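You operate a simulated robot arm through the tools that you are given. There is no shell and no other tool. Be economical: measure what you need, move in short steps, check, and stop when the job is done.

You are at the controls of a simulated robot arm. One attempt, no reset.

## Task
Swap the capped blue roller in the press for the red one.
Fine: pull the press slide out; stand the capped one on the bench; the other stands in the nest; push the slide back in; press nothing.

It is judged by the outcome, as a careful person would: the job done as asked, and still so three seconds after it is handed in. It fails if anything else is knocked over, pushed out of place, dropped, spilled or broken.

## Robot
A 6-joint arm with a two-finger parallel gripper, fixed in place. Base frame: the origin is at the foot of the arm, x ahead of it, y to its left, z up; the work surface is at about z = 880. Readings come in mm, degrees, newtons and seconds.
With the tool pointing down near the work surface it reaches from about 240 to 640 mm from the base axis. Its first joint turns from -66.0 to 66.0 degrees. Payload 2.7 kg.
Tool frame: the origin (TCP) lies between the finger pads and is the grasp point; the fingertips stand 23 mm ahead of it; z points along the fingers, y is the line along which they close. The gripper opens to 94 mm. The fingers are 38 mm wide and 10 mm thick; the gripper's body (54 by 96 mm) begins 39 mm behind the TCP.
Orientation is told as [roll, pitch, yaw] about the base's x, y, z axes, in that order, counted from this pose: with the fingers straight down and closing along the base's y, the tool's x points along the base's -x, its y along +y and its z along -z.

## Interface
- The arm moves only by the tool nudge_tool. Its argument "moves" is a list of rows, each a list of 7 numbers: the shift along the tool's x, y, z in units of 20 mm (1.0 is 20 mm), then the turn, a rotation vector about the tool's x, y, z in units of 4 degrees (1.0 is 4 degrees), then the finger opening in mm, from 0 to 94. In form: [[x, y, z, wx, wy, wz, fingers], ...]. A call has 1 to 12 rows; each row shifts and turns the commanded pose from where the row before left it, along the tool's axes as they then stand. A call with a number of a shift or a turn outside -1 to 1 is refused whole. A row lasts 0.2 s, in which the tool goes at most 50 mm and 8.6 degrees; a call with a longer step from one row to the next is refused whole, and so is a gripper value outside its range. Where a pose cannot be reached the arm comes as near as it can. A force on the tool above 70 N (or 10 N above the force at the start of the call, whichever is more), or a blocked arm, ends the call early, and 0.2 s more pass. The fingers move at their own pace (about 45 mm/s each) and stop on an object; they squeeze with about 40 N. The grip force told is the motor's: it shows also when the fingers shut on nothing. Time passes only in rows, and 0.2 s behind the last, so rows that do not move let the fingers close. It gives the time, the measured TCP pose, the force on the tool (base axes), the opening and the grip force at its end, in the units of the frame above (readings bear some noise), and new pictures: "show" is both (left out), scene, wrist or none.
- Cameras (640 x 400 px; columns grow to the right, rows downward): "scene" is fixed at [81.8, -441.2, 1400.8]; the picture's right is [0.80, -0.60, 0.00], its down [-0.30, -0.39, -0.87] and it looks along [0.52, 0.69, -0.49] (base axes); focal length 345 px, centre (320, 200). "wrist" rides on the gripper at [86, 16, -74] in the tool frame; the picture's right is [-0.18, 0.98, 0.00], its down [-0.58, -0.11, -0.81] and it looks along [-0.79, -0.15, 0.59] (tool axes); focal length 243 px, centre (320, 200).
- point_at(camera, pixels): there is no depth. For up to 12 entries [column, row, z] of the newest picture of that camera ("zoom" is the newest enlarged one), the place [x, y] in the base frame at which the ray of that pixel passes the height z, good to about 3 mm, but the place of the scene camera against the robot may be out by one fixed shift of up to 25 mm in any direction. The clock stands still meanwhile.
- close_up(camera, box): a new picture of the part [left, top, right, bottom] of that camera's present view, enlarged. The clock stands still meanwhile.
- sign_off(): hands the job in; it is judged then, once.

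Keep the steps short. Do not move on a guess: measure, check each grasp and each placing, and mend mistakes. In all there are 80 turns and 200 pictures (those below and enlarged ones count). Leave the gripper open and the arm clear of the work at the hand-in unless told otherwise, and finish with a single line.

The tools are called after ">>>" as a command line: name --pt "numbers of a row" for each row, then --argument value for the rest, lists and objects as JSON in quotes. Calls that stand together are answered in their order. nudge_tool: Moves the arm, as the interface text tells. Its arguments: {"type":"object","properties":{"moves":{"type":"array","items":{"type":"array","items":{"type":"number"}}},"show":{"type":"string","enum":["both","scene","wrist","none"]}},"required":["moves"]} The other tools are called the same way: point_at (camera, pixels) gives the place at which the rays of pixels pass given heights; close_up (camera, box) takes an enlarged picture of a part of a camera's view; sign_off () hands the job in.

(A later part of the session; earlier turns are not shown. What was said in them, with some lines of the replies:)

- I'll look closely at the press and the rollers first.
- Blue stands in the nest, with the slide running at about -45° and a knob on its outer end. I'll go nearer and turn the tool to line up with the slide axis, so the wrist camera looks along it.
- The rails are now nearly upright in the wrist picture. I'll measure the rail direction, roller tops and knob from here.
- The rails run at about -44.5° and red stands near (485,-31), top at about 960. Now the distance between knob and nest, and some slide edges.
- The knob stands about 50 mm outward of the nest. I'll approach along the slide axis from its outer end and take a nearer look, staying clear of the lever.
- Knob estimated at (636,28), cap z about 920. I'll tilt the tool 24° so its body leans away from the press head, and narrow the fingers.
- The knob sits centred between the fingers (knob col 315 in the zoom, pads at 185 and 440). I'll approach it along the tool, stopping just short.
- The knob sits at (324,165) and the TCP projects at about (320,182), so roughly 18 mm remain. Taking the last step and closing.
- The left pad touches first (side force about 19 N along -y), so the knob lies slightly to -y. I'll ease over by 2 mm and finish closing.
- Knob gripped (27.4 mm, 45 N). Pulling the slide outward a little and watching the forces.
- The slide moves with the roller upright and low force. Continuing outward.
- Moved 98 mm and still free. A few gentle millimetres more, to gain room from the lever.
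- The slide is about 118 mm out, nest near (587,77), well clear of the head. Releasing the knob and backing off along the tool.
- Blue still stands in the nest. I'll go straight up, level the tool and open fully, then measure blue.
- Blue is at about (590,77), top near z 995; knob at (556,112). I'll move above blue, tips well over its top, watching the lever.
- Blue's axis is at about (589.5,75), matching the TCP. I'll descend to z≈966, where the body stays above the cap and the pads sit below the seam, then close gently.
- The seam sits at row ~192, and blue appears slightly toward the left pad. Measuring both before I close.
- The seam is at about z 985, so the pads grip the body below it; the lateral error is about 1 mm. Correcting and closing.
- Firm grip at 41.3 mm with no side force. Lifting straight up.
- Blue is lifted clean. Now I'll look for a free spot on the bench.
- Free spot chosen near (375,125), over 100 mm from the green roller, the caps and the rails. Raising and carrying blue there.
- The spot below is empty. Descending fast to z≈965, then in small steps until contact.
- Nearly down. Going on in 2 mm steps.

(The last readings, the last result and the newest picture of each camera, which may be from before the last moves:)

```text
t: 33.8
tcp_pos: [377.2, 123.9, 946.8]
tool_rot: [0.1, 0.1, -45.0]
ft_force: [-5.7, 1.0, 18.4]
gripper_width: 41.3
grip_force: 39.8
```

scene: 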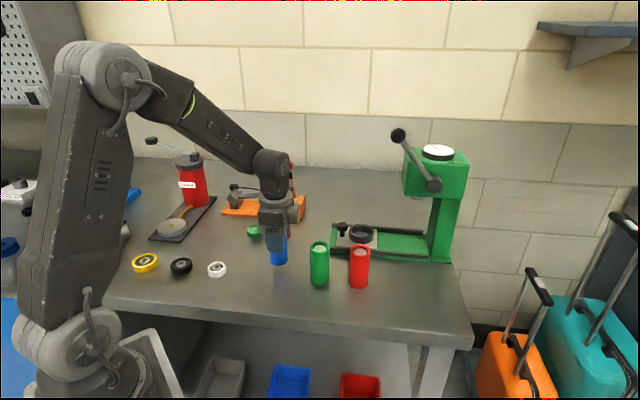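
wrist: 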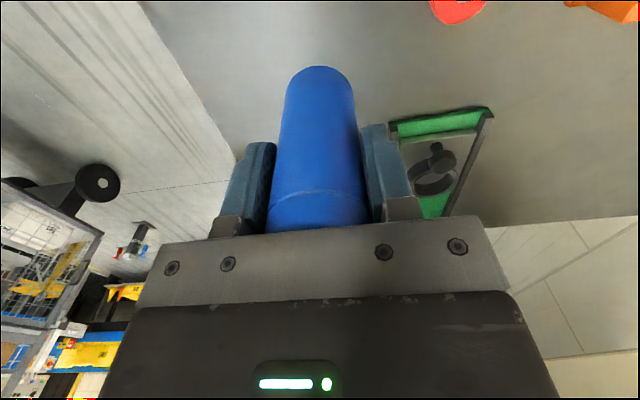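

Contact (18 N up) at z≈946.5, so in the nest blue stood about 19 mm higher. Opening and rising straight up.

>>> nudge_tool --pt "0 0 -0.04 0 0 0 44" --pt "0 0 0 0 0 0 60" --pt "0 0 0 0 0 0 90" --pt "0 0 0 0 0 0 94" --pt "0 0 -0.6 0 0 0 94" --pt "0 0 -1 0 0 0 94" --pt "0 0 -1 0 0 0 94" --pt "0 0 -1 0 0 0 94" --pt "0 0 -1 0 0 0 94" --pt "0 0 -1 0 0 0 94" --show "both"

```text
t: 36.0
tcp_pos: [376.1, 123.6, 1057.5]
tool_rot: [-0.1, 0.0, -44.9]
ft_force: [0.3, 0.3, 0.6]
gripper_width: 93.8
grip_force: 0.0
```

scene: 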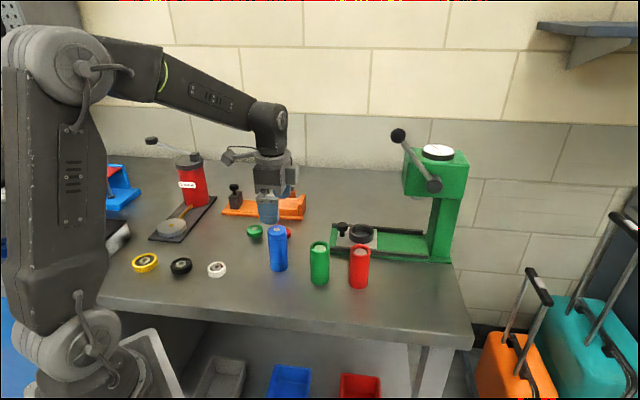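
wrist: 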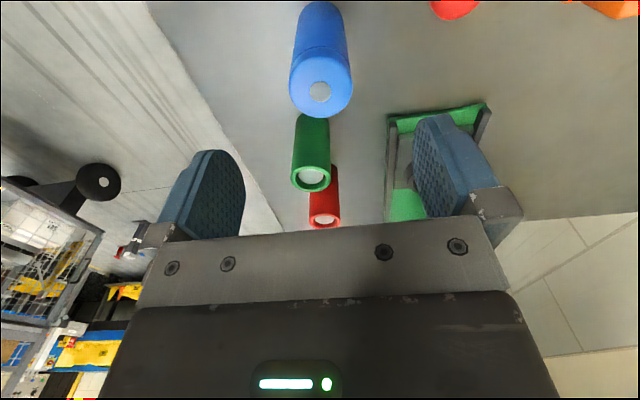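

Blue stands upright on the bench. Moving toward red to measure it from above.

>>> nudge_tool --pt "-0.9 -0.2 0.05 0 0 0 94" --pt "-0.9 -0.2 0.05 0 0 0 94" --pt "-0.9 -0.2 0.05 0 0 0 94" --pt "-0.9 -0.2 0.05 0 0 0 94" --pt "-0.9 -0.2 0.05 0 0 0 94" --pt "-0.9 -0.2 0.05 0 0 0 94" --pt "-0.9 -0.2 0.05 0 0 0 94" --pt "-0.9 -0.2 0.05 0 0 0 94" --pt "-0.6 0 0 0 0 0 94" --pt "0 0 0 0 0 0 94" --show "both"

>>> close_up --camera "wrist" --box '[200, 0, 440, 220]'

```text
t: 38.2
tcp_pos: [465.5, -10.0, 1050.0]
tool_rot: [0.0, 0.0, -44.9]
ft_force: [-0.3, 0.3, 0.2]
gripper_width: 94.0
grip_force: 0.1
```

scene: 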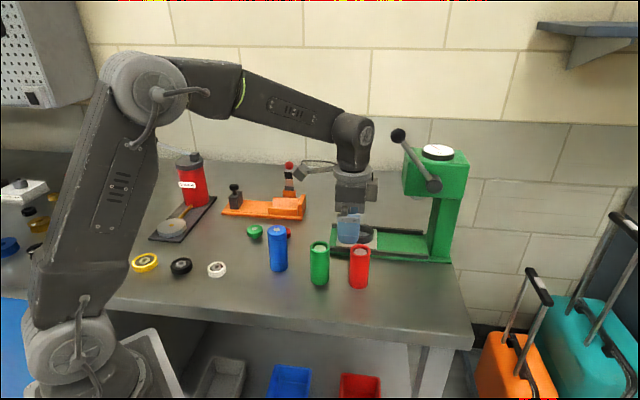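
wrist: 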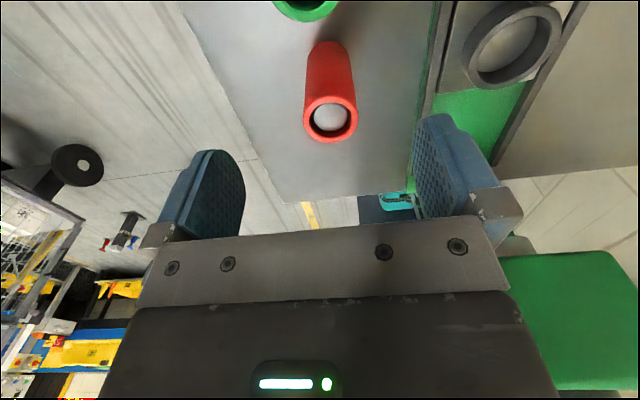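

```text
1.82 times, centred on (320, 110) of wrist
```

zoom: 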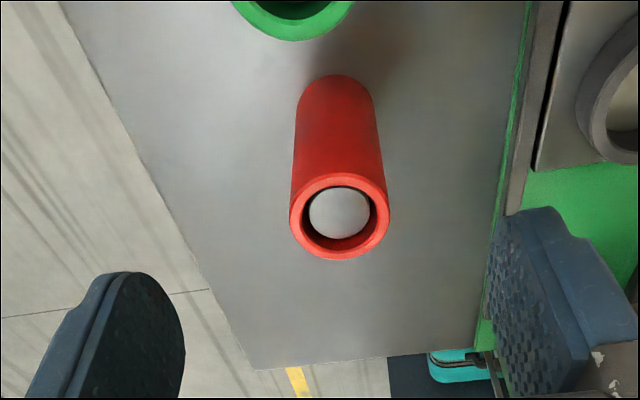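

>>> point_at --camera "wrist" --pixels '[[330.4, 119.3, 955], [330.4, 119.3, 960], [330.4, 119.3, 965], [327, 42, 880], [303, 118, 960], [358, 114, 960], [512, 44, 915], [505, 48, 900], [462, 55, 915], [562, 32, 915]]'

```text
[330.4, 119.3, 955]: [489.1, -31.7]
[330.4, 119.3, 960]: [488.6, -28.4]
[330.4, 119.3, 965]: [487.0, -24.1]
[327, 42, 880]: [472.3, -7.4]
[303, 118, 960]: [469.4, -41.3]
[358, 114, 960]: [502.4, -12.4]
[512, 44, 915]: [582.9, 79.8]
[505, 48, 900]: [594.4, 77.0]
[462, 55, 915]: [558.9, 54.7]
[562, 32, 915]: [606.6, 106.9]
```

Red is at about (487,-26), top near 962. Moving over it and halfway down, fingers straddling.

>>> nudge_tool --pt "-0.65 0.09 0 0 0 0 94" --pt "-0.65 0.09 0 0 0 0 94" --pt "0 0 0.7 0 0 0 94" --pt "0 0 0.8 0 0 0 94" --pt "0 0 0.8 0 0 0 94" --pt "0 0 0.7 0 0 0 94" --pt "0 0 0 0 0 0 94" --show "both"

>>> close_up --camera "wrist" --box '[200, 0, 440, 220]'

```text
t: 39.8
tcp_pos: [485.1, -24.9, 989.4]
tool_rot: [-0.1, 0.0, -44.8]
ft_force: [-0.7, -0.2, -0.5]
gripper_width: 93.9
grip_force: 0.1
```

scene: 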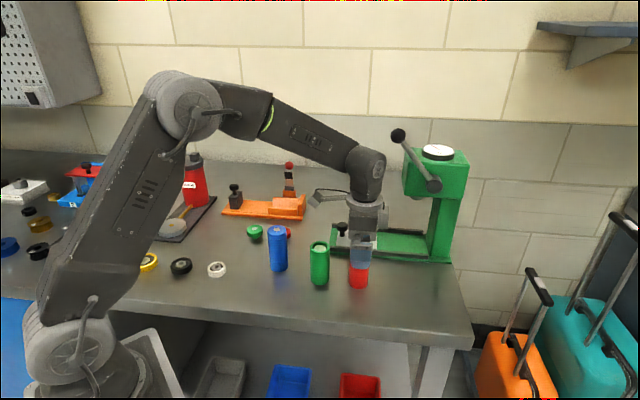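
wrist: 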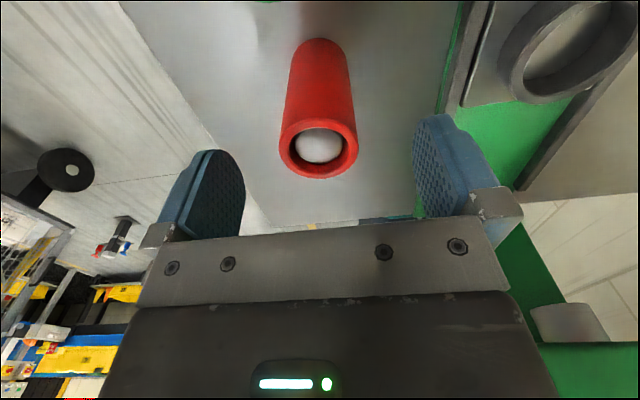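

```text
1.82 times, centred on (320, 110) of wrist
```

zoom: 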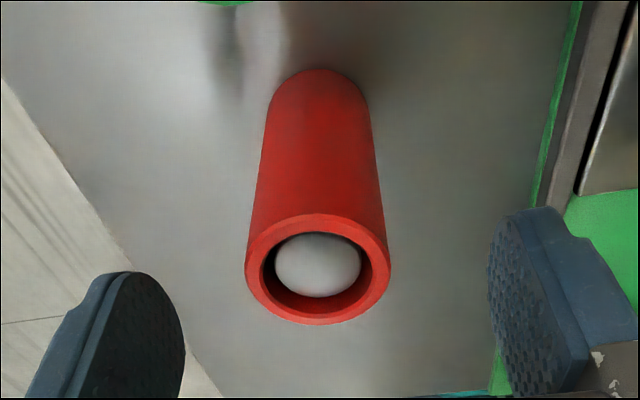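

>>> point_at --camera "wrist" --pixels '[[318.5, 147, 955], [318.5, 147, 960], [318.5, 147, 965], [280, 145, 960], [358, 140, 960], [320, 38, 880], [570, 45, 915]]'

```text
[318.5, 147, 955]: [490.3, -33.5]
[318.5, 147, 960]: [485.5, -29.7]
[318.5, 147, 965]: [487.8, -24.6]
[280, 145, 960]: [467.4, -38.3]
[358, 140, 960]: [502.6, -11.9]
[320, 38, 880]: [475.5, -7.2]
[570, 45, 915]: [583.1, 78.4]
```

Red is centred within about 2 mm. Descending to z≈936 and closing.

>>> nudge_tool --pt "-0.1 0.02 0.6 0 0 0 94" --pt "0 0 0.7 0 0 0 94" --pt "0 0 0.7 0 0 0 94" --pt "0 0 0.65 0 0 0 94" --pt "0 0 0 0 0 0 60" --pt "0 0 0 0 0 0 50" --pt "0 0 0 0 0 0 40" --pt "0 0 0 0 0 0 30" --pt "0 0 0 0 0 0 30" --show "both"

```text
t: 41.8
tcp_pos: [486.9, -25.6, 936.5]
tool_rot: [0.1, -0.1, -44.9]
ft_force: [-0.8, -0.4, 0.2]
gripper_width: 41.6
grip_force: 39.9
```

scene: 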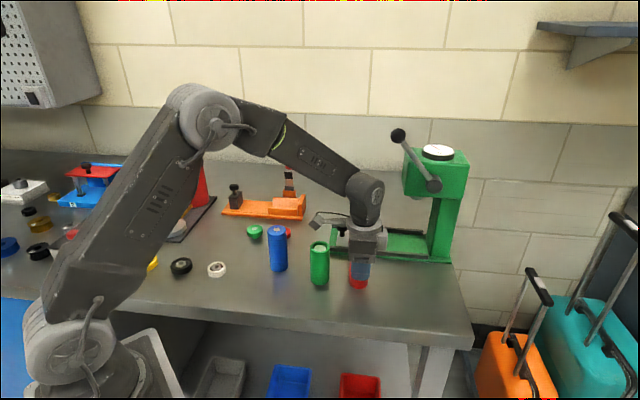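
wrist: 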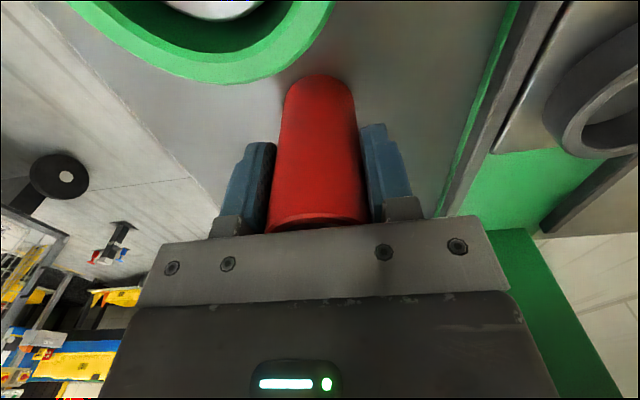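

Red gripped (41.6 mm, no side force). Lifting straight up.

>>> nudge_tool --pt "0 0 -0.5 0 0 0 30" --pt "0 0 -0.9 0 0 0 30" --pt "0 0 -1 0 0 0 30" --pt "0 0 -1 0 0 0 30" --pt "0 0 -1 0 0 0 30" --pt "0 0 -1 0 0 0 30" --pt "0 0 0 0 0 0 30" --show "both"

```text
t: 43.4
tcp_pos: [487.0, -26.4, 1044.1]
tool_rot: [0.0, 0.0, -44.9]
ft_force: [-0.5, -0.1, -2.6]
gripper_width: 41.2
grip_force: 39.7
```

scene: 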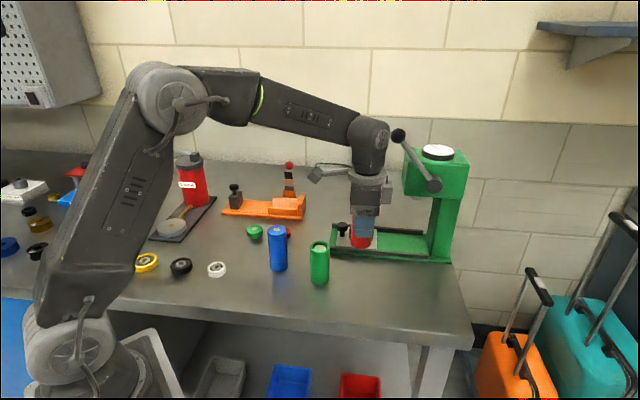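
wrist: 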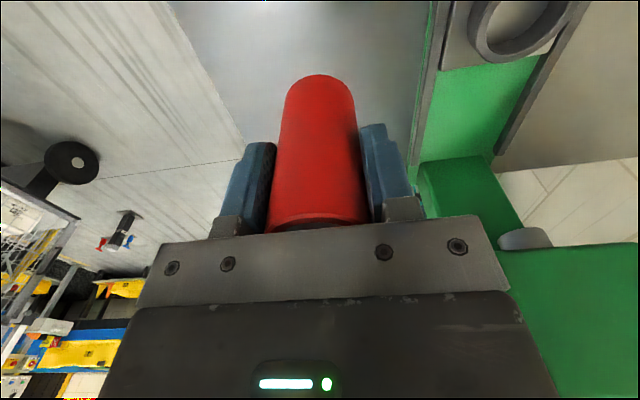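

Red hangs straight. Moving outward 45 mm (away from the lever), then sideways to the slide's centre line.

>>> nudge_tool --pt "0.75 0 0 0 0 0 30" --pt "0.75 0 0 0 0 0 30" --pt "0.75 0.3 0 0 0 0 30" --pt "0 0.86 0 0 0 0 30" --pt "0 0.86 0 0 0 0 30" --pt "0 0.86 0 0 0 0 30" --pt "0 0.86 0 0 0 0 30" --pt "0 0.86 0 0 0 0 30" --pt "0 0.86 0 0 0 0 30" --pt "0 0.86 0 0 0 0 30" --pt "0 0.86 0 0 0 0 30" --pt "0 0 0 0 0 0 30" --show "both"

>>> close_up --camera "wrist" --box '[220, 20, 420, 220]'

```text
t: 46.0
tcp_pos: [557.0, 107.7, 1045.7]
tool_rot: [-0.2, 0.0, -44.9]
ft_force: [0.8, 0.4, -2.2]
gripper_width: 41.2
grip_force: 39.8
```

scene: 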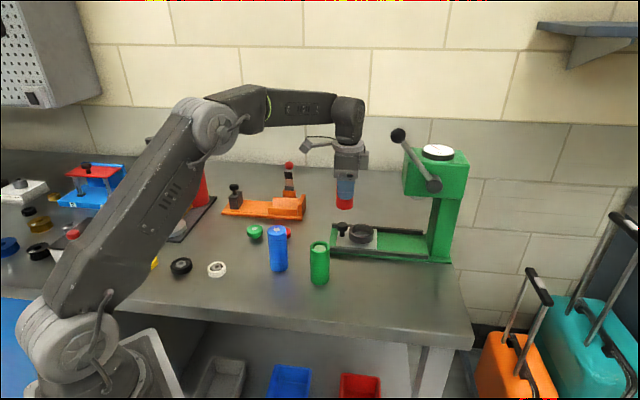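
wrist: 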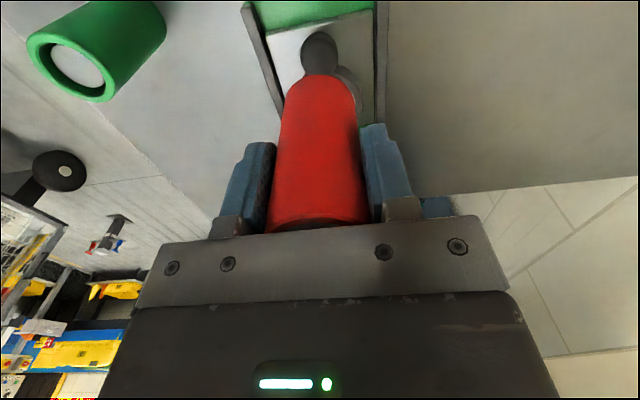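

```text
2.00 times, centred on (320, 120) of wrist
```

zoom: 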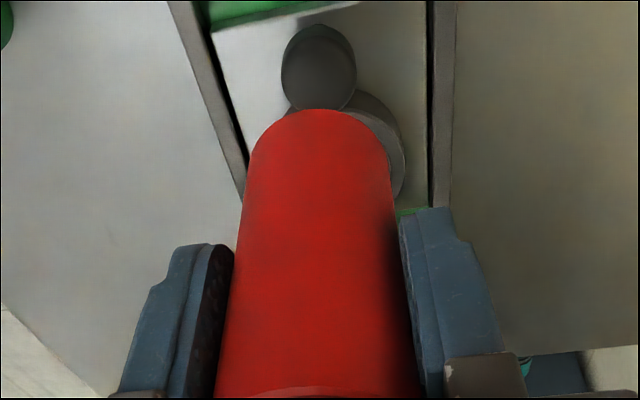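

Now inward 45 mm to the nest position recorded with blue, (589.6,76), and down to z≈1003.

>>> nudge_tool --pt "-0.76 0.01 0 0 0 0 30" --pt "-0.76 0.01 0 0 0 0 30" --pt "-0.76 0.01 0 0 0 0 30" --pt "0 0 0.7 0 0 0 30" --pt "0 0 0.7 0 0 0 30" --pt "0 0 0.7 0 0 0 30" --pt "0 0 0 0 0 0 30" --show "both"

>>> close_up --camera "wrist" --box '[220, 0, 420, 200]'

>>> close_up --camera "scene" --box '[310, 170, 420, 270]'

```text
t: 47.6
tcp_pos: [589.4, 76.2, 1002.5]
tool_rot: [0.0, -0.1, -44.9]
ft_force: [-0.4, 0.2, -2.9]
gripper_width: 41.4
grip_force: 40.0
```

scene: 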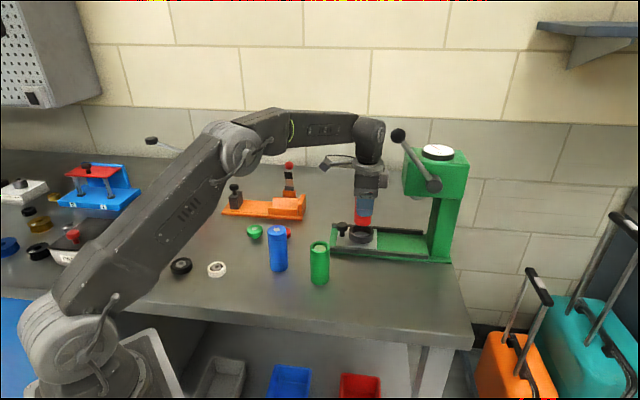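
wrist: 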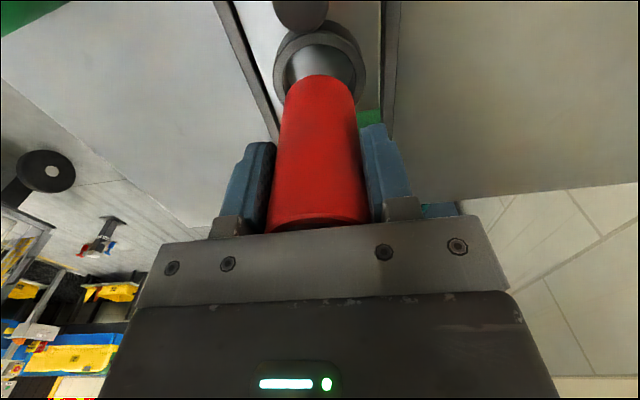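

```text
2.00 times, centred on (320, 100) of wrist
```

zoom: 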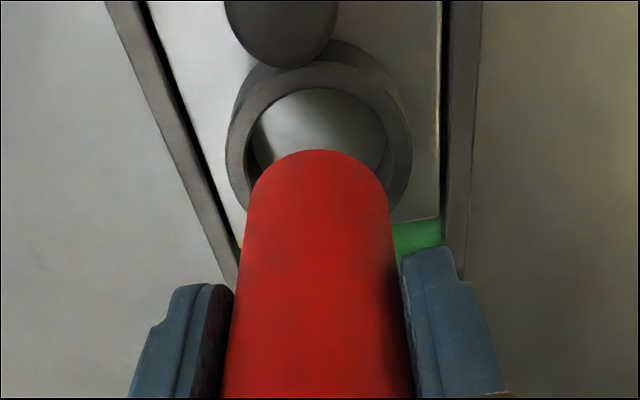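

```text
4.00 times, centred on (365, 220) of scene
```

zoom: 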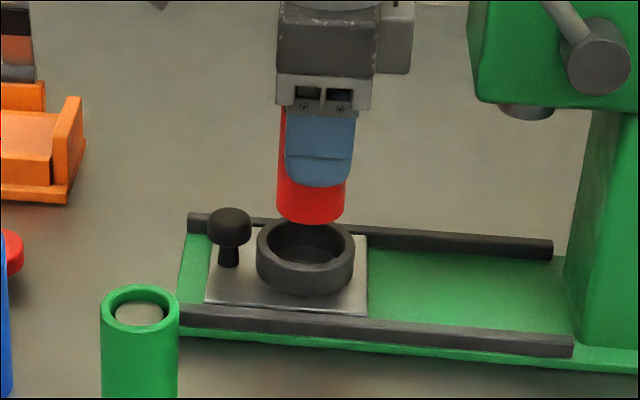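

Laterally the red (col 319 in the zoom) and the cup (col 317) agree. Checking the other axis: near edge of the cup's bore (318.5,43.5) against near edge of red's bottom (319,74.5).

>>> point_at --camera "wrist" --pixels '[[318.5, 43.5, 912], [318.5, 43.5, 916], [318.5, 43.5, 920], [319, 74.5, 946], [283.5, 75, 916], [353.5, 72, 916], [286, 88, 946], [354, 86, 946]]'

>>> point_at --camera "zoom" --pixels '[[265, 240, 915], [346, 240, 915], [305, 222, 915], [305, 259, 915], [276, 210, 946], [344, 210, 946], [310, 224, 946], [312, 300, 896]]'

```text
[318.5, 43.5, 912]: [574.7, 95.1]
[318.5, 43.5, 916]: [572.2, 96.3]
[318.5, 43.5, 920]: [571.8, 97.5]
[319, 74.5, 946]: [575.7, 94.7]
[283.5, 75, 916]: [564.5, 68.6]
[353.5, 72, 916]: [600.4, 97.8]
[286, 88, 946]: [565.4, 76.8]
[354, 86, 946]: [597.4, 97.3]
```

```text
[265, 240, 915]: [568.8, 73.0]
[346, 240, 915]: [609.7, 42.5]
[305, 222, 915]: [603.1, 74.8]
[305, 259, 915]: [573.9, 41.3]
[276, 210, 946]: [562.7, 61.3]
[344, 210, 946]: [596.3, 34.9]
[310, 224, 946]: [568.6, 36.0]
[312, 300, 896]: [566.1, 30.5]
```

Both centres agree within about 1 mm (clearance about 3 mm each side). Small trim, then lowering slowly into the mouth of the cup.

>>> nudge_tool --pt "0.03 -0.04 0.5 0 0 0 30" --pt "0 0 0.5 0 0 0 30" --pt "0 0 0.3 0 0 0 30" --pt "0 0 0.2 0 0 0 30" --pt "0 0 0.15 0 0 0 30" --pt "0 0 0 0 0 0 30" --show "both"

>>> close_up --camera "scene" --box '[330, 195, 400, 260]'

>>> close_up --camera "wrist" --box '[220, 0, 420, 200]'

```text
t: 49.0
tcp_pos: [588.4, 76.8, 969.6]
tool_rot: [-0.2, 0.0, -44.9]
ft_force: [0.3, -0.2, -2.1]
gripper_width: 41.5
grip_force: 39.8
```

scene: 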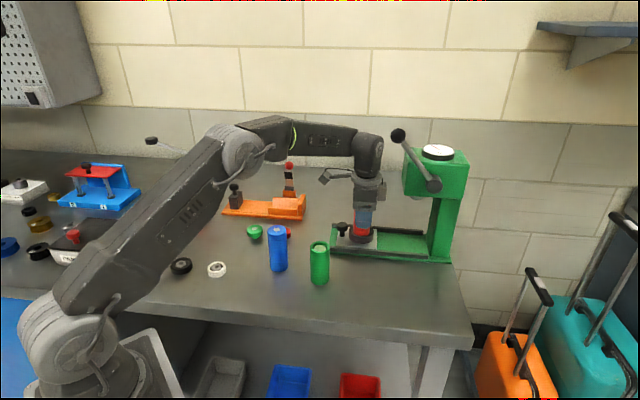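
wrist: 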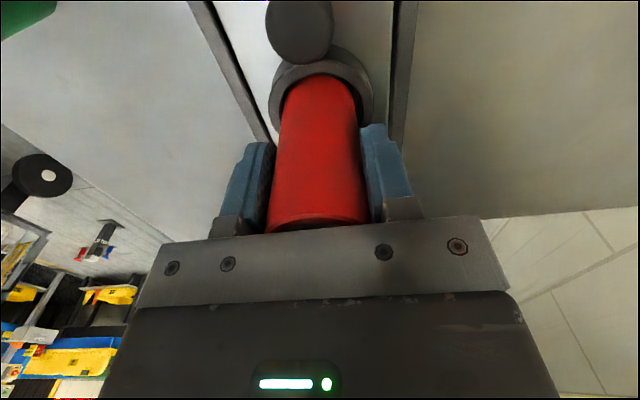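

```text
6.15 times, centred on (365, 228) of scene
```

zoom: 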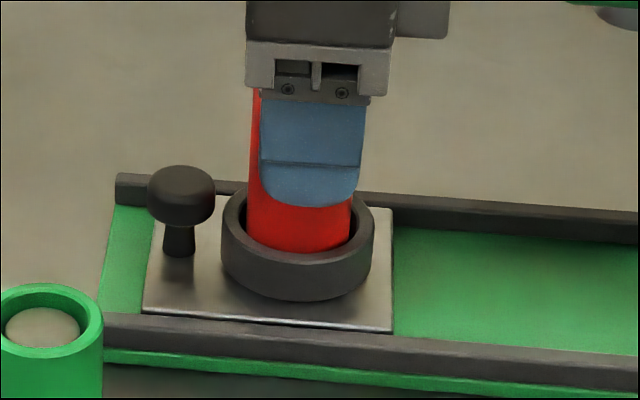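

```text
2.00 times, centred on (320, 100) of wrist
```

zoom: 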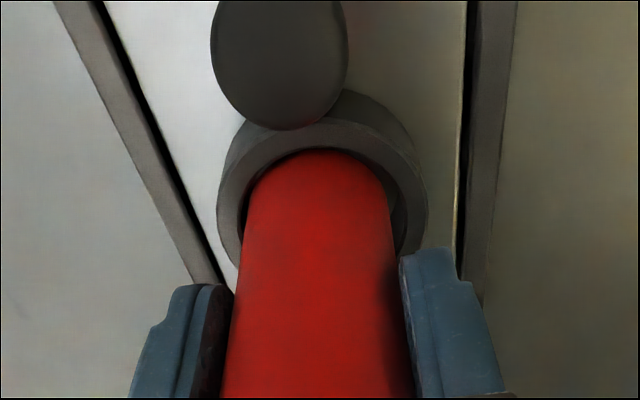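

Red is inside the rim with no contact force. The gaps suggest a 1 mm trim (+y, inward). Then down in small steps to the seat.

>>> nudge_tool --pt "-0.06 0.06 0 0 0 0 30" --pt "0 0 0.15 0 0 0 30" --pt "0 0 0.15 0 0 0 30" --pt "0 0 0.15 0 0 0 30" --pt "0 0 0 0 0 0 30" --show "none"

>>> nudge_tool --pt "0 0 0.1 0 0 0 30" --pt "0 0 0 0 0 0 30" --show "none"

```text
t: 50.2
tcp_pos: [590.0, 75.2, 960.0]
tool_rot: [0.0, 0.0, -45.0]
ft_force: [0.6, 0.0, -1.5]
gripper_width: 41.3
grip_force: 40.1
```

```text
t: 50.8
tcp_pos: [588.9, 76.2, 958.0]
tool_rot: [0.0, 0.0, -44.9]
ft_force: [0.4, 0.2, -1.0]
gripper_width: 41.3
grip_force: 39.6
```

>>> nudge_tool --pt "0 0 0.08 0 0 0 30" --pt "0 0 0 0 0 0 30" --show "none"

>>> nudge_tool --pt "0 0 0.06 0 0 0 30" --pt "0 0 0 0 0 0 30" --show "scene"

>>> close_up --camera "scene" --box '[330, 195, 400, 260]'

```text
t: 51.4
tcp_pos: [589.0, 76.0, 957.2]
tool_rot: [0.0, 0.0, -44.9]
ft_force: [0.3, 0.3, -2.9]
gripper_width: 41.5
grip_force: 40.0
```

```text
t: 52.0
tcp_pos: [590.4, 74.9, 957.4]
tool_rot: [0.0, -0.1, -44.9]
ft_force: [-1.6, 0.0, 3.2]
gripper_width: 41.3
grip_force: 40.1
```

scene: 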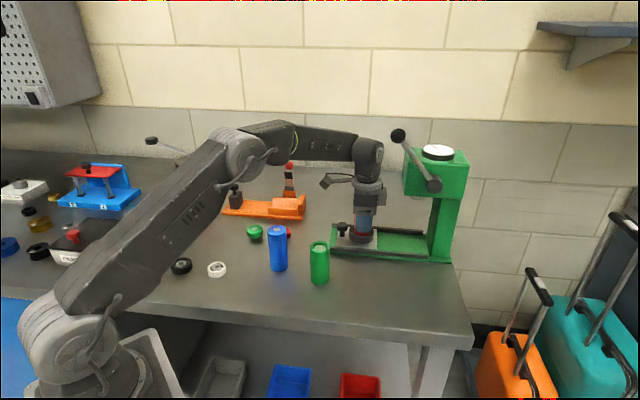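

```text
6.15 times, centred on (365, 228) of scene
```

zoom: 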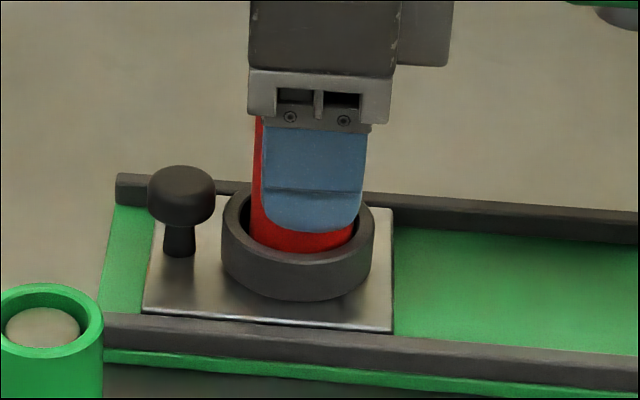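

Contact begins at z≈957, the height I expected for the seat. One more millimetre to confirm.

>>> nudge_tool --pt "0 0 0.05 0 0 0 30" --pt "0 0 0 0 0 0 30" --show "none"

```text
t: 52.6
tcp_pos: [590.6, 75.2, 957.5]
tool_rot: [0.0, -0.1, -44.9]
ft_force: [-3.3, 0.4, 11.8]
gripper_width: 41.1
grip_force: 39.6
```

Seated. Opening and rising straight up.

>>> nudge_tool --pt "0 0 -0.06 0 0 0 44" --pt "0 0 0 0 0 0 60" --pt "0 0 0 0 0 0 90" --pt "0 0 0 0 0 0 94" --pt "0 0 -0.6 0 0 0 94" --pt "0 0 -1 0 0 0 94" --pt "0 0 -1 0 0 0 94" --pt "0 0 -1 0 0 0 94" --pt "0 0 -1 0 0 0 94" --show "both"

>>> close_up --camera "scene" --box '[310, 160, 420, 260]'

```text
t: 54.6
tcp_pos: [590.0, 75.2, 1048.0]
tool_rot: [0.0, -0.1, -44.9]
ft_force: [-0.6, 0.3, -0.5]
gripper_width: 93.9
grip_force: 0.0
```

scene: 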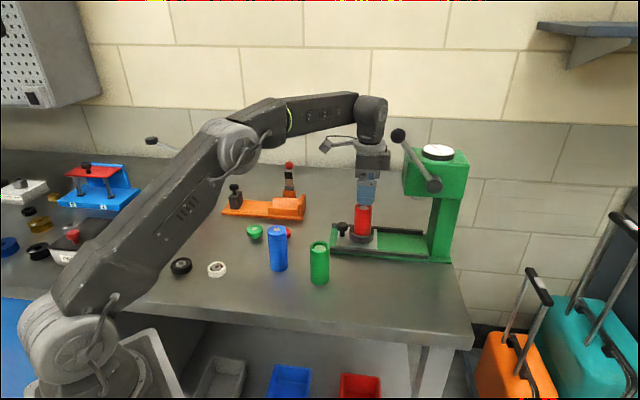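
wrist: 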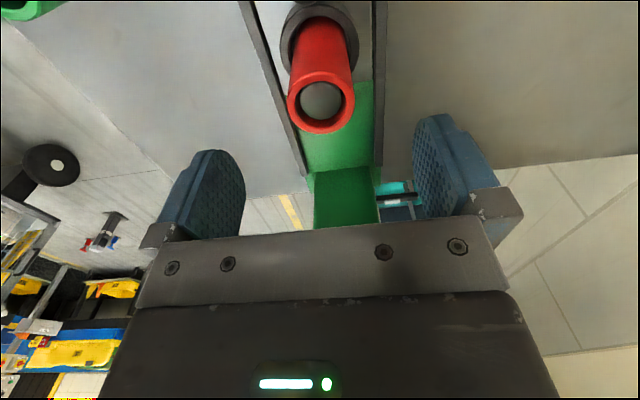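

```text
4.00 times, centred on (365, 210) of scene
```

zoom: 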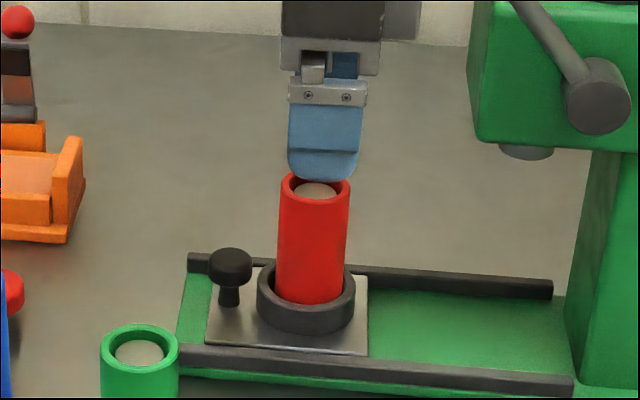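

Red stands upright in the nest. Now back outward, re-tilt to 24° and return to the knob approach point to push the slide in.

>>> nudge_tool --pt "0.98 0 0 0 0 0 94" --pt "0.98 0 0 0 0 0 94" --pt "0.98 0 0 0 0 0 94" --pt "0.98 0 0 0 0 0 94" --pt "0.98 0 0 0 0 0 94" --pt "0 0 0 0 -1 0 60" --pt "0 0 0 0 -1 0 60" --pt "0 0 0 0 -1 0 60" --pt "0 0 0 0 -1 0 60" --pt "0 0 0 0 -1 0 60" --pt "0 0 0 0 -1 0 60" --pt "0.65 0 0.95 0 0 0 60" --show "wrist"

```text
t: 57.2
tcp_pos: [516.8, 148.7, 1024.3]
tool_rot: [0.0, -24.0, -44.9]
ft_force: [0.0, -0.5, 0.8]
gripper_width: 59.9
grip_force: 0.1
```

wrist: 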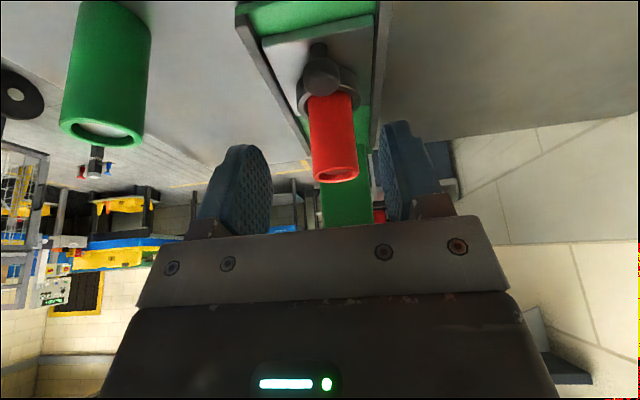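

>>> nudge_tool --pt "-0.03 0.01 0.85 0 0 0 60" --pt "-0.03 0.01 0.85 0 0 0 60" --pt "-0.03 0.01 0.85 0 0 0 60" --pt "-0.03 0.01 0.85 0 0 0 60" --pt "0 0 0 0 0 0 60" --show "both"

>>> close_up --camera "scene" --box '[300, 160, 410, 260]'

```text
t: 58.4
tcp_pos: [540.0, 127.6, 965.5]
tool_rot: [0.0, -24.0, -45.0]
ft_force: [0.9, 0.0, -0.7]
gripper_width: 60.2
grip_force: 0.0
```

scene: 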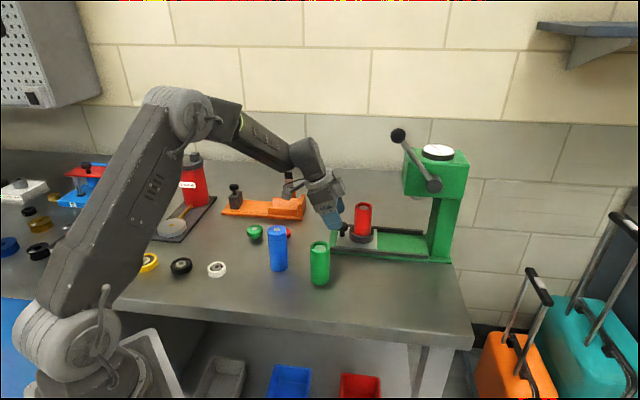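
wrist: 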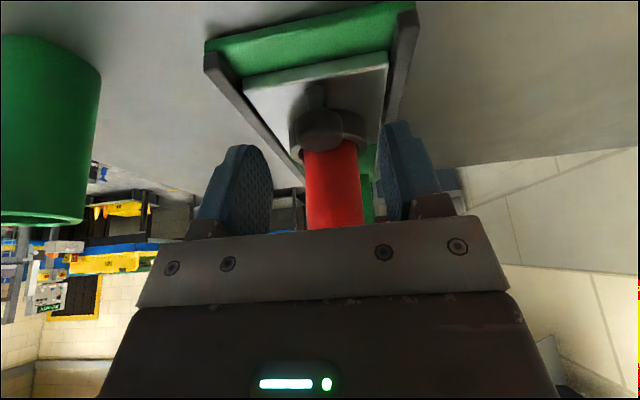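

```text
4.00 times, centred on (355, 210) of scene
```

zoom: 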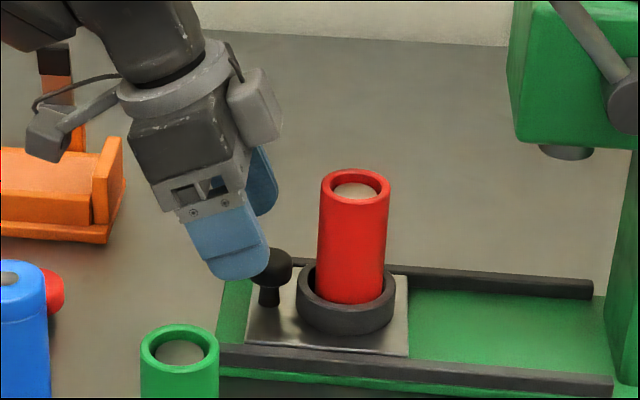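

The knob sits centred between the pads. Final approach and close.

>>> nudge_tool --pt "0.03 -0.01 0.65 0 0 0 60" --pt "0.03 -0.01 0.65 0 0 0 60" --pt "0.03 -0.01 0.62 0 0 0 60" --pt "0 0 0 0 0 0 40" --pt "0 0 0 0 0 0 30" --pt "0 0 0 0 0 0 15" --pt "0 0 0 0 0 0 15" --pt "0 0 0 0 0 0 15" --show "scene"

```text
t: 60.2
tcp_pos: [549.2, 115.1, 928.5]
tool_rot: [0.0, -24.0, -44.9]
ft_force: [-2.3, -4.8, 0.5]
gripper_width: 27.4
grip_force: 44.7
```

scene: 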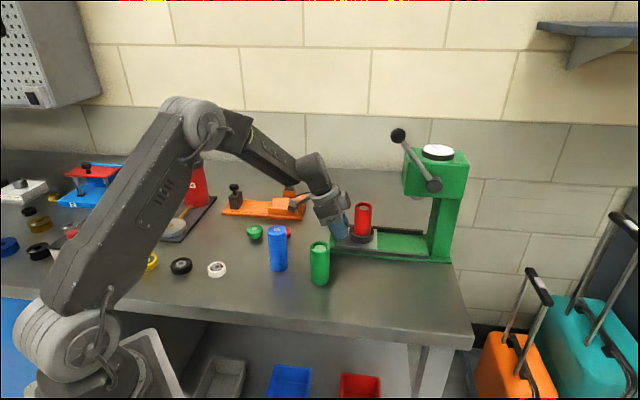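

Knob gripped. Pushing in smoothly, first half.

>>> nudge_tool --pt "-0.2 0 0.089 0 0 0 15" --pt "-0.35 0 0.155 0 0 0 15" --pt "-0.42 0 0.187 0 0 0 15" --pt "-0.42 0 0.187 0 0 0 15" --pt "-0.42 0 0.187 0 0 0 15" --pt "-0.42 0 0.187 0 0 0 15" --pt "-0.35 0 0.155 0 0 0 15" --pt "-0.2 0 0.089 0 0 0 15" --show "scene"

```text
t: 62.0
tcp_pos: [590.9, 73.3, 928.7]
tool_rot: [-0.1, -23.9, -44.9]
ft_force: [-6.7, -6.1, -7.0]
gripper_width: 27.1
grip_force: 45.4
```

scene: 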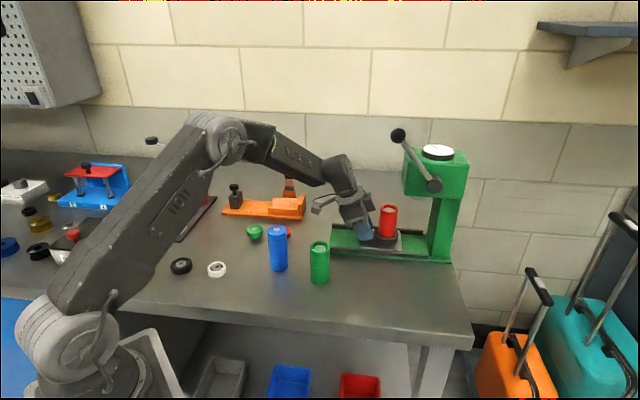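

Sliding freely with red steady; a slight side force, so I'll trim 1 mm in -y while pushing on.

>>> nudge_tool --pt "-0.2 -0.03 0.089 0 0 0 15" --pt "-0.35 -0.03 0.155 0 0 0 15" --pt "-0.42 0 0.187 0 0 0 15" --pt "-0.42 0 0.187 0 0 0 15" --pt "-0.35 0 0.155 0 0 0 15" --pt "-0.2 0 0.089 0 0 0 15" --show "scene"

>>> close_up --camera "scene" --box '[310, 130, 470, 270]'

```text
t: 63.4
tcp_pos: [621.8, 42.6, 928.1]
tool_rot: [-0.1, -24.0, -45.0]
ft_force: [3.0, 4.9, -15.1]
gripper_width: 27.5
grip_force: 45.0
```

scene: 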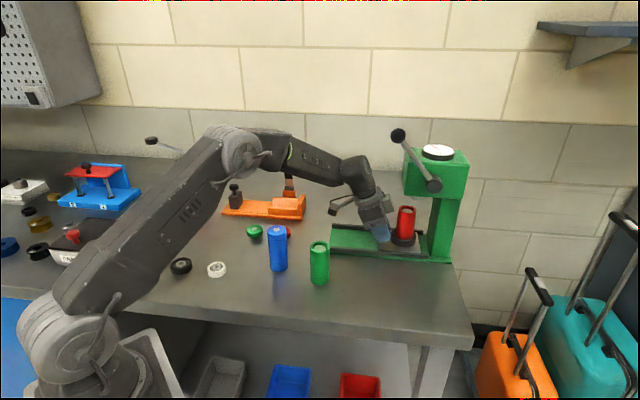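

```text
2.86 times, centred on (390, 200) of scene
```

zoom: 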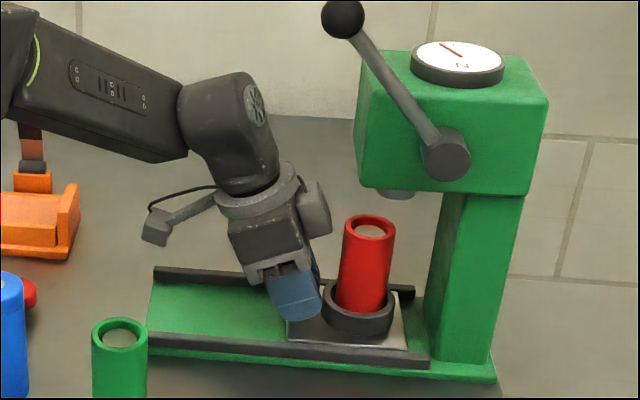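

About 14 mm left. A small downward trim (15 N pull) and pushing to the stop in small steps.

>>> nudge_tool --pt "-0.16 0 0.13 0 0 0 15" --pt "-0.18 0 0.08 0 0 0 15" --pt "-0.14 0 0.062 0 0 0 15" --pt "0 0 0 0 0 0 15" --show "none"

```text
t: 64.4
tcp_pos: [629.3, 34.3, 929.3]
tool_rot: [0.1, -24.1, -44.8]
ft_force: [4.7, 6.3, -4.9]
gripper_width: 27.6
grip_force: 44.6
```

>>> nudge_tool --pt "-0.1 0.02 0.045 0 0 0 15" --pt "-0.07 0.01 0.03 0 0 0 15" --pt "0 0 0 0 0 0 15" --show "none"

```text
t: 65.2
tcp_pos: [631.8, 32.5, 927.6]
tool_rot: [0.0, -24.2, -44.9]
ft_force: [5.1, 0.4, -0.6]
gripper_width: 27.5
grip_force: 45.1
```

>>> nudge_tool --pt "-0.06 0 0.027 0 0 0 15" --pt "-0.05 0 0.022 0 0 0 15" --pt "0 0 0 0 0 0 15" --show "scene"

>>> close_up --camera "scene" --box '[370, 190, 450, 265]'

```text
t: 66.0
tcp_pos: [633.3, 31.6, 928.8]
tool_rot: [0.0, -24.0, -44.9]
ft_force: [-3.1, 2.1, 6.5]
gripper_width: 27.3
grip_force: 45.0
```

scene: 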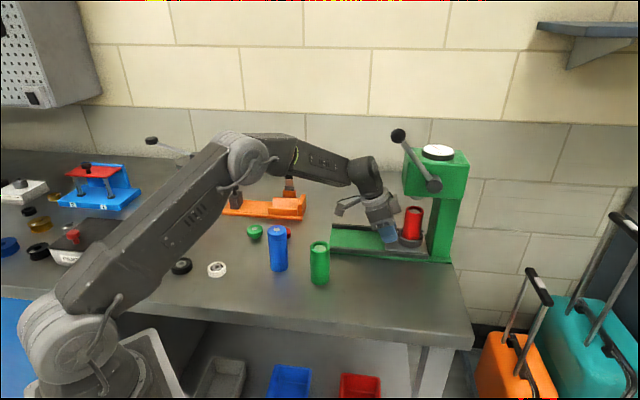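

```text
5.33 times, centred on (410, 228) of scene
```

zoom: 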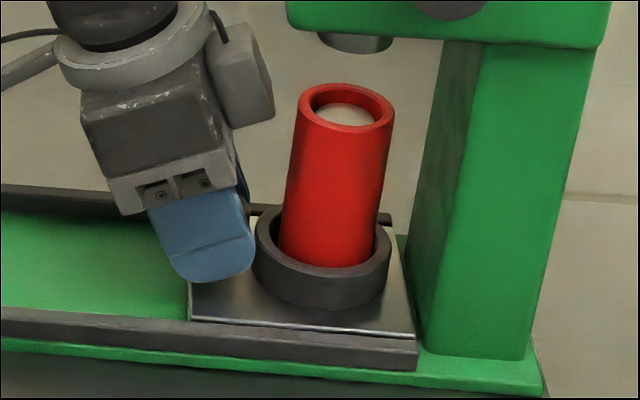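

The picture matches the start view (plate edge at 190, ring 252–390, corner at 413). One last small push to check for the stop.

>>> nudge_tool --pt "-0.06 0 0.027 0 0 0 15" --pt "0 0 0 0 0 0 15" --show "none"

```text
t: 66.6
tcp_pos: [632.0, 31.2, 928.9]
tool_rot: [0.0, -23.9, -44.9]
ft_force: [-20.2, 8.8, 16.1]
gripper_width: 26.9
grip_force: 44.8
```

At the stop: about 20 N pushes back and the pose equals the starting one. Easing off, opening and backing out along the tool.

>>> nudge_tool --pt "0.07 0 -0.03 0 0 0 15" --pt "0 0 0 0 0 0 40" --pt "0 0 0 0 0 0 60" --pt "0 0 0 0 0 0 60" --pt "0.05 0 -0.5 0 0 0 60" --pt "0.3 0 -0.9 0 0 0 60" --pt "0.3 0 -0.9 0 0 0 60" --pt "0.3 0 -0.9 0 0 0 60" --pt "0.3 0 -0.9 0 0 0 60" --pt "0.3 0 -0.9 0 0 0 60" --show "both"

>>> close_up --camera "scene" --box '[370, 190, 450, 265]'

```text
t: 68.8
tcp_pos: [585.7, 81.3, 1007.5]
tool_rot: [-0.1, -24.1, -44.9]
ft_force: [-0.3, 0.1, -0.6]
gripper_width: 60.1
grip_force: 0.1
```

scene: 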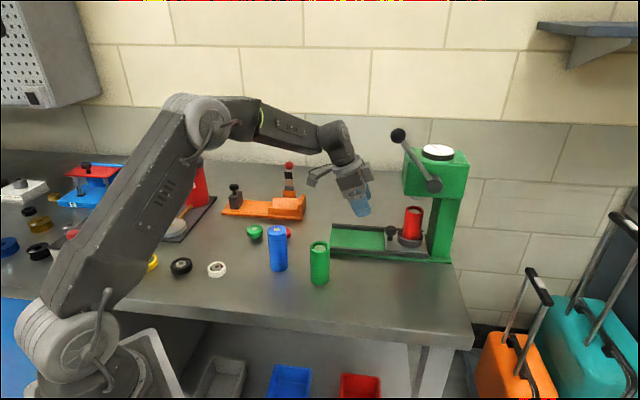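
wrist: 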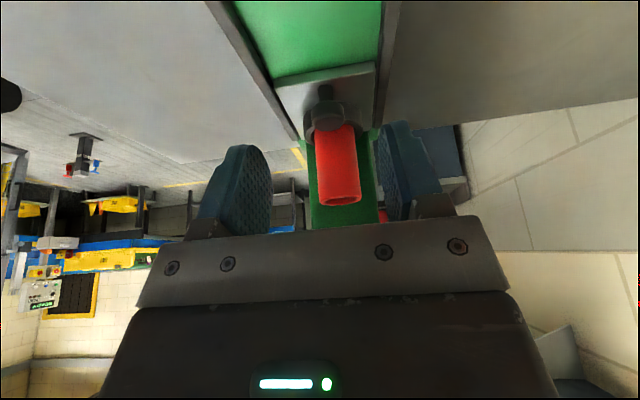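

```text
5.33 times, centred on (410, 228) of scene
```

zoom: 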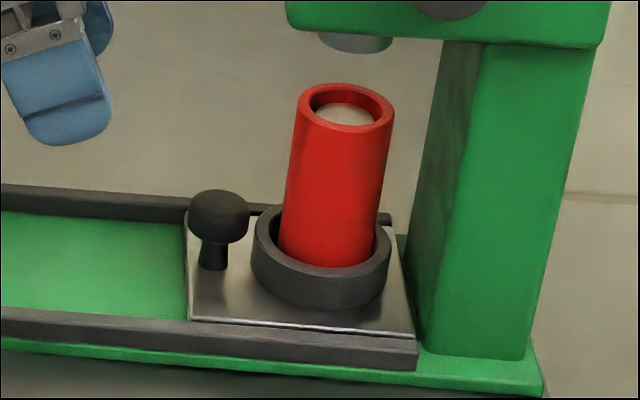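

The slide is home exactly as at the start and red is in the nest. Moving the arm further up and clear, gripper open.

>>> nudge_tool --pt "0.3 0 -0.9 0 0 0 94" --pt "0.3 0 -0.9 0 0 0 94" --pt "0.2 0 -1 0 0 0 94" --pt "0.2 0 -1 0 0 0 94" --pt "0.2 0 -1 0 0 0 94" --pt "0.2 0 -1 0 0 0 94" --pt "0 0 0 0 0 0 94" --pt "0 0 0 0 0 0 94" --show "scene"

```text
t: 70.6
tcp_pos: [532.8, 131.9, 1101.4]
tool_rot: [0.0, -24.0, -44.9]
ft_force: [-0.7, 0.6, 0.0]
gripper_width: 94.1
grip_force: 0.1
```

scene: 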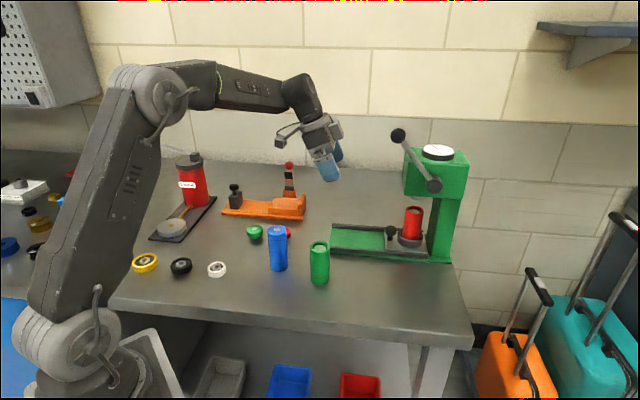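

Blue stands on the bench, red is in the nest, the slide is in, the lever is untouched and nothing else has moved. Handing in.

>>> sign_off

```text
The job is handed in.
```

The red roller now stands in the press nest with the slide pushed fully in, the capped blue roller stands on the bench, and nothing was pressed.
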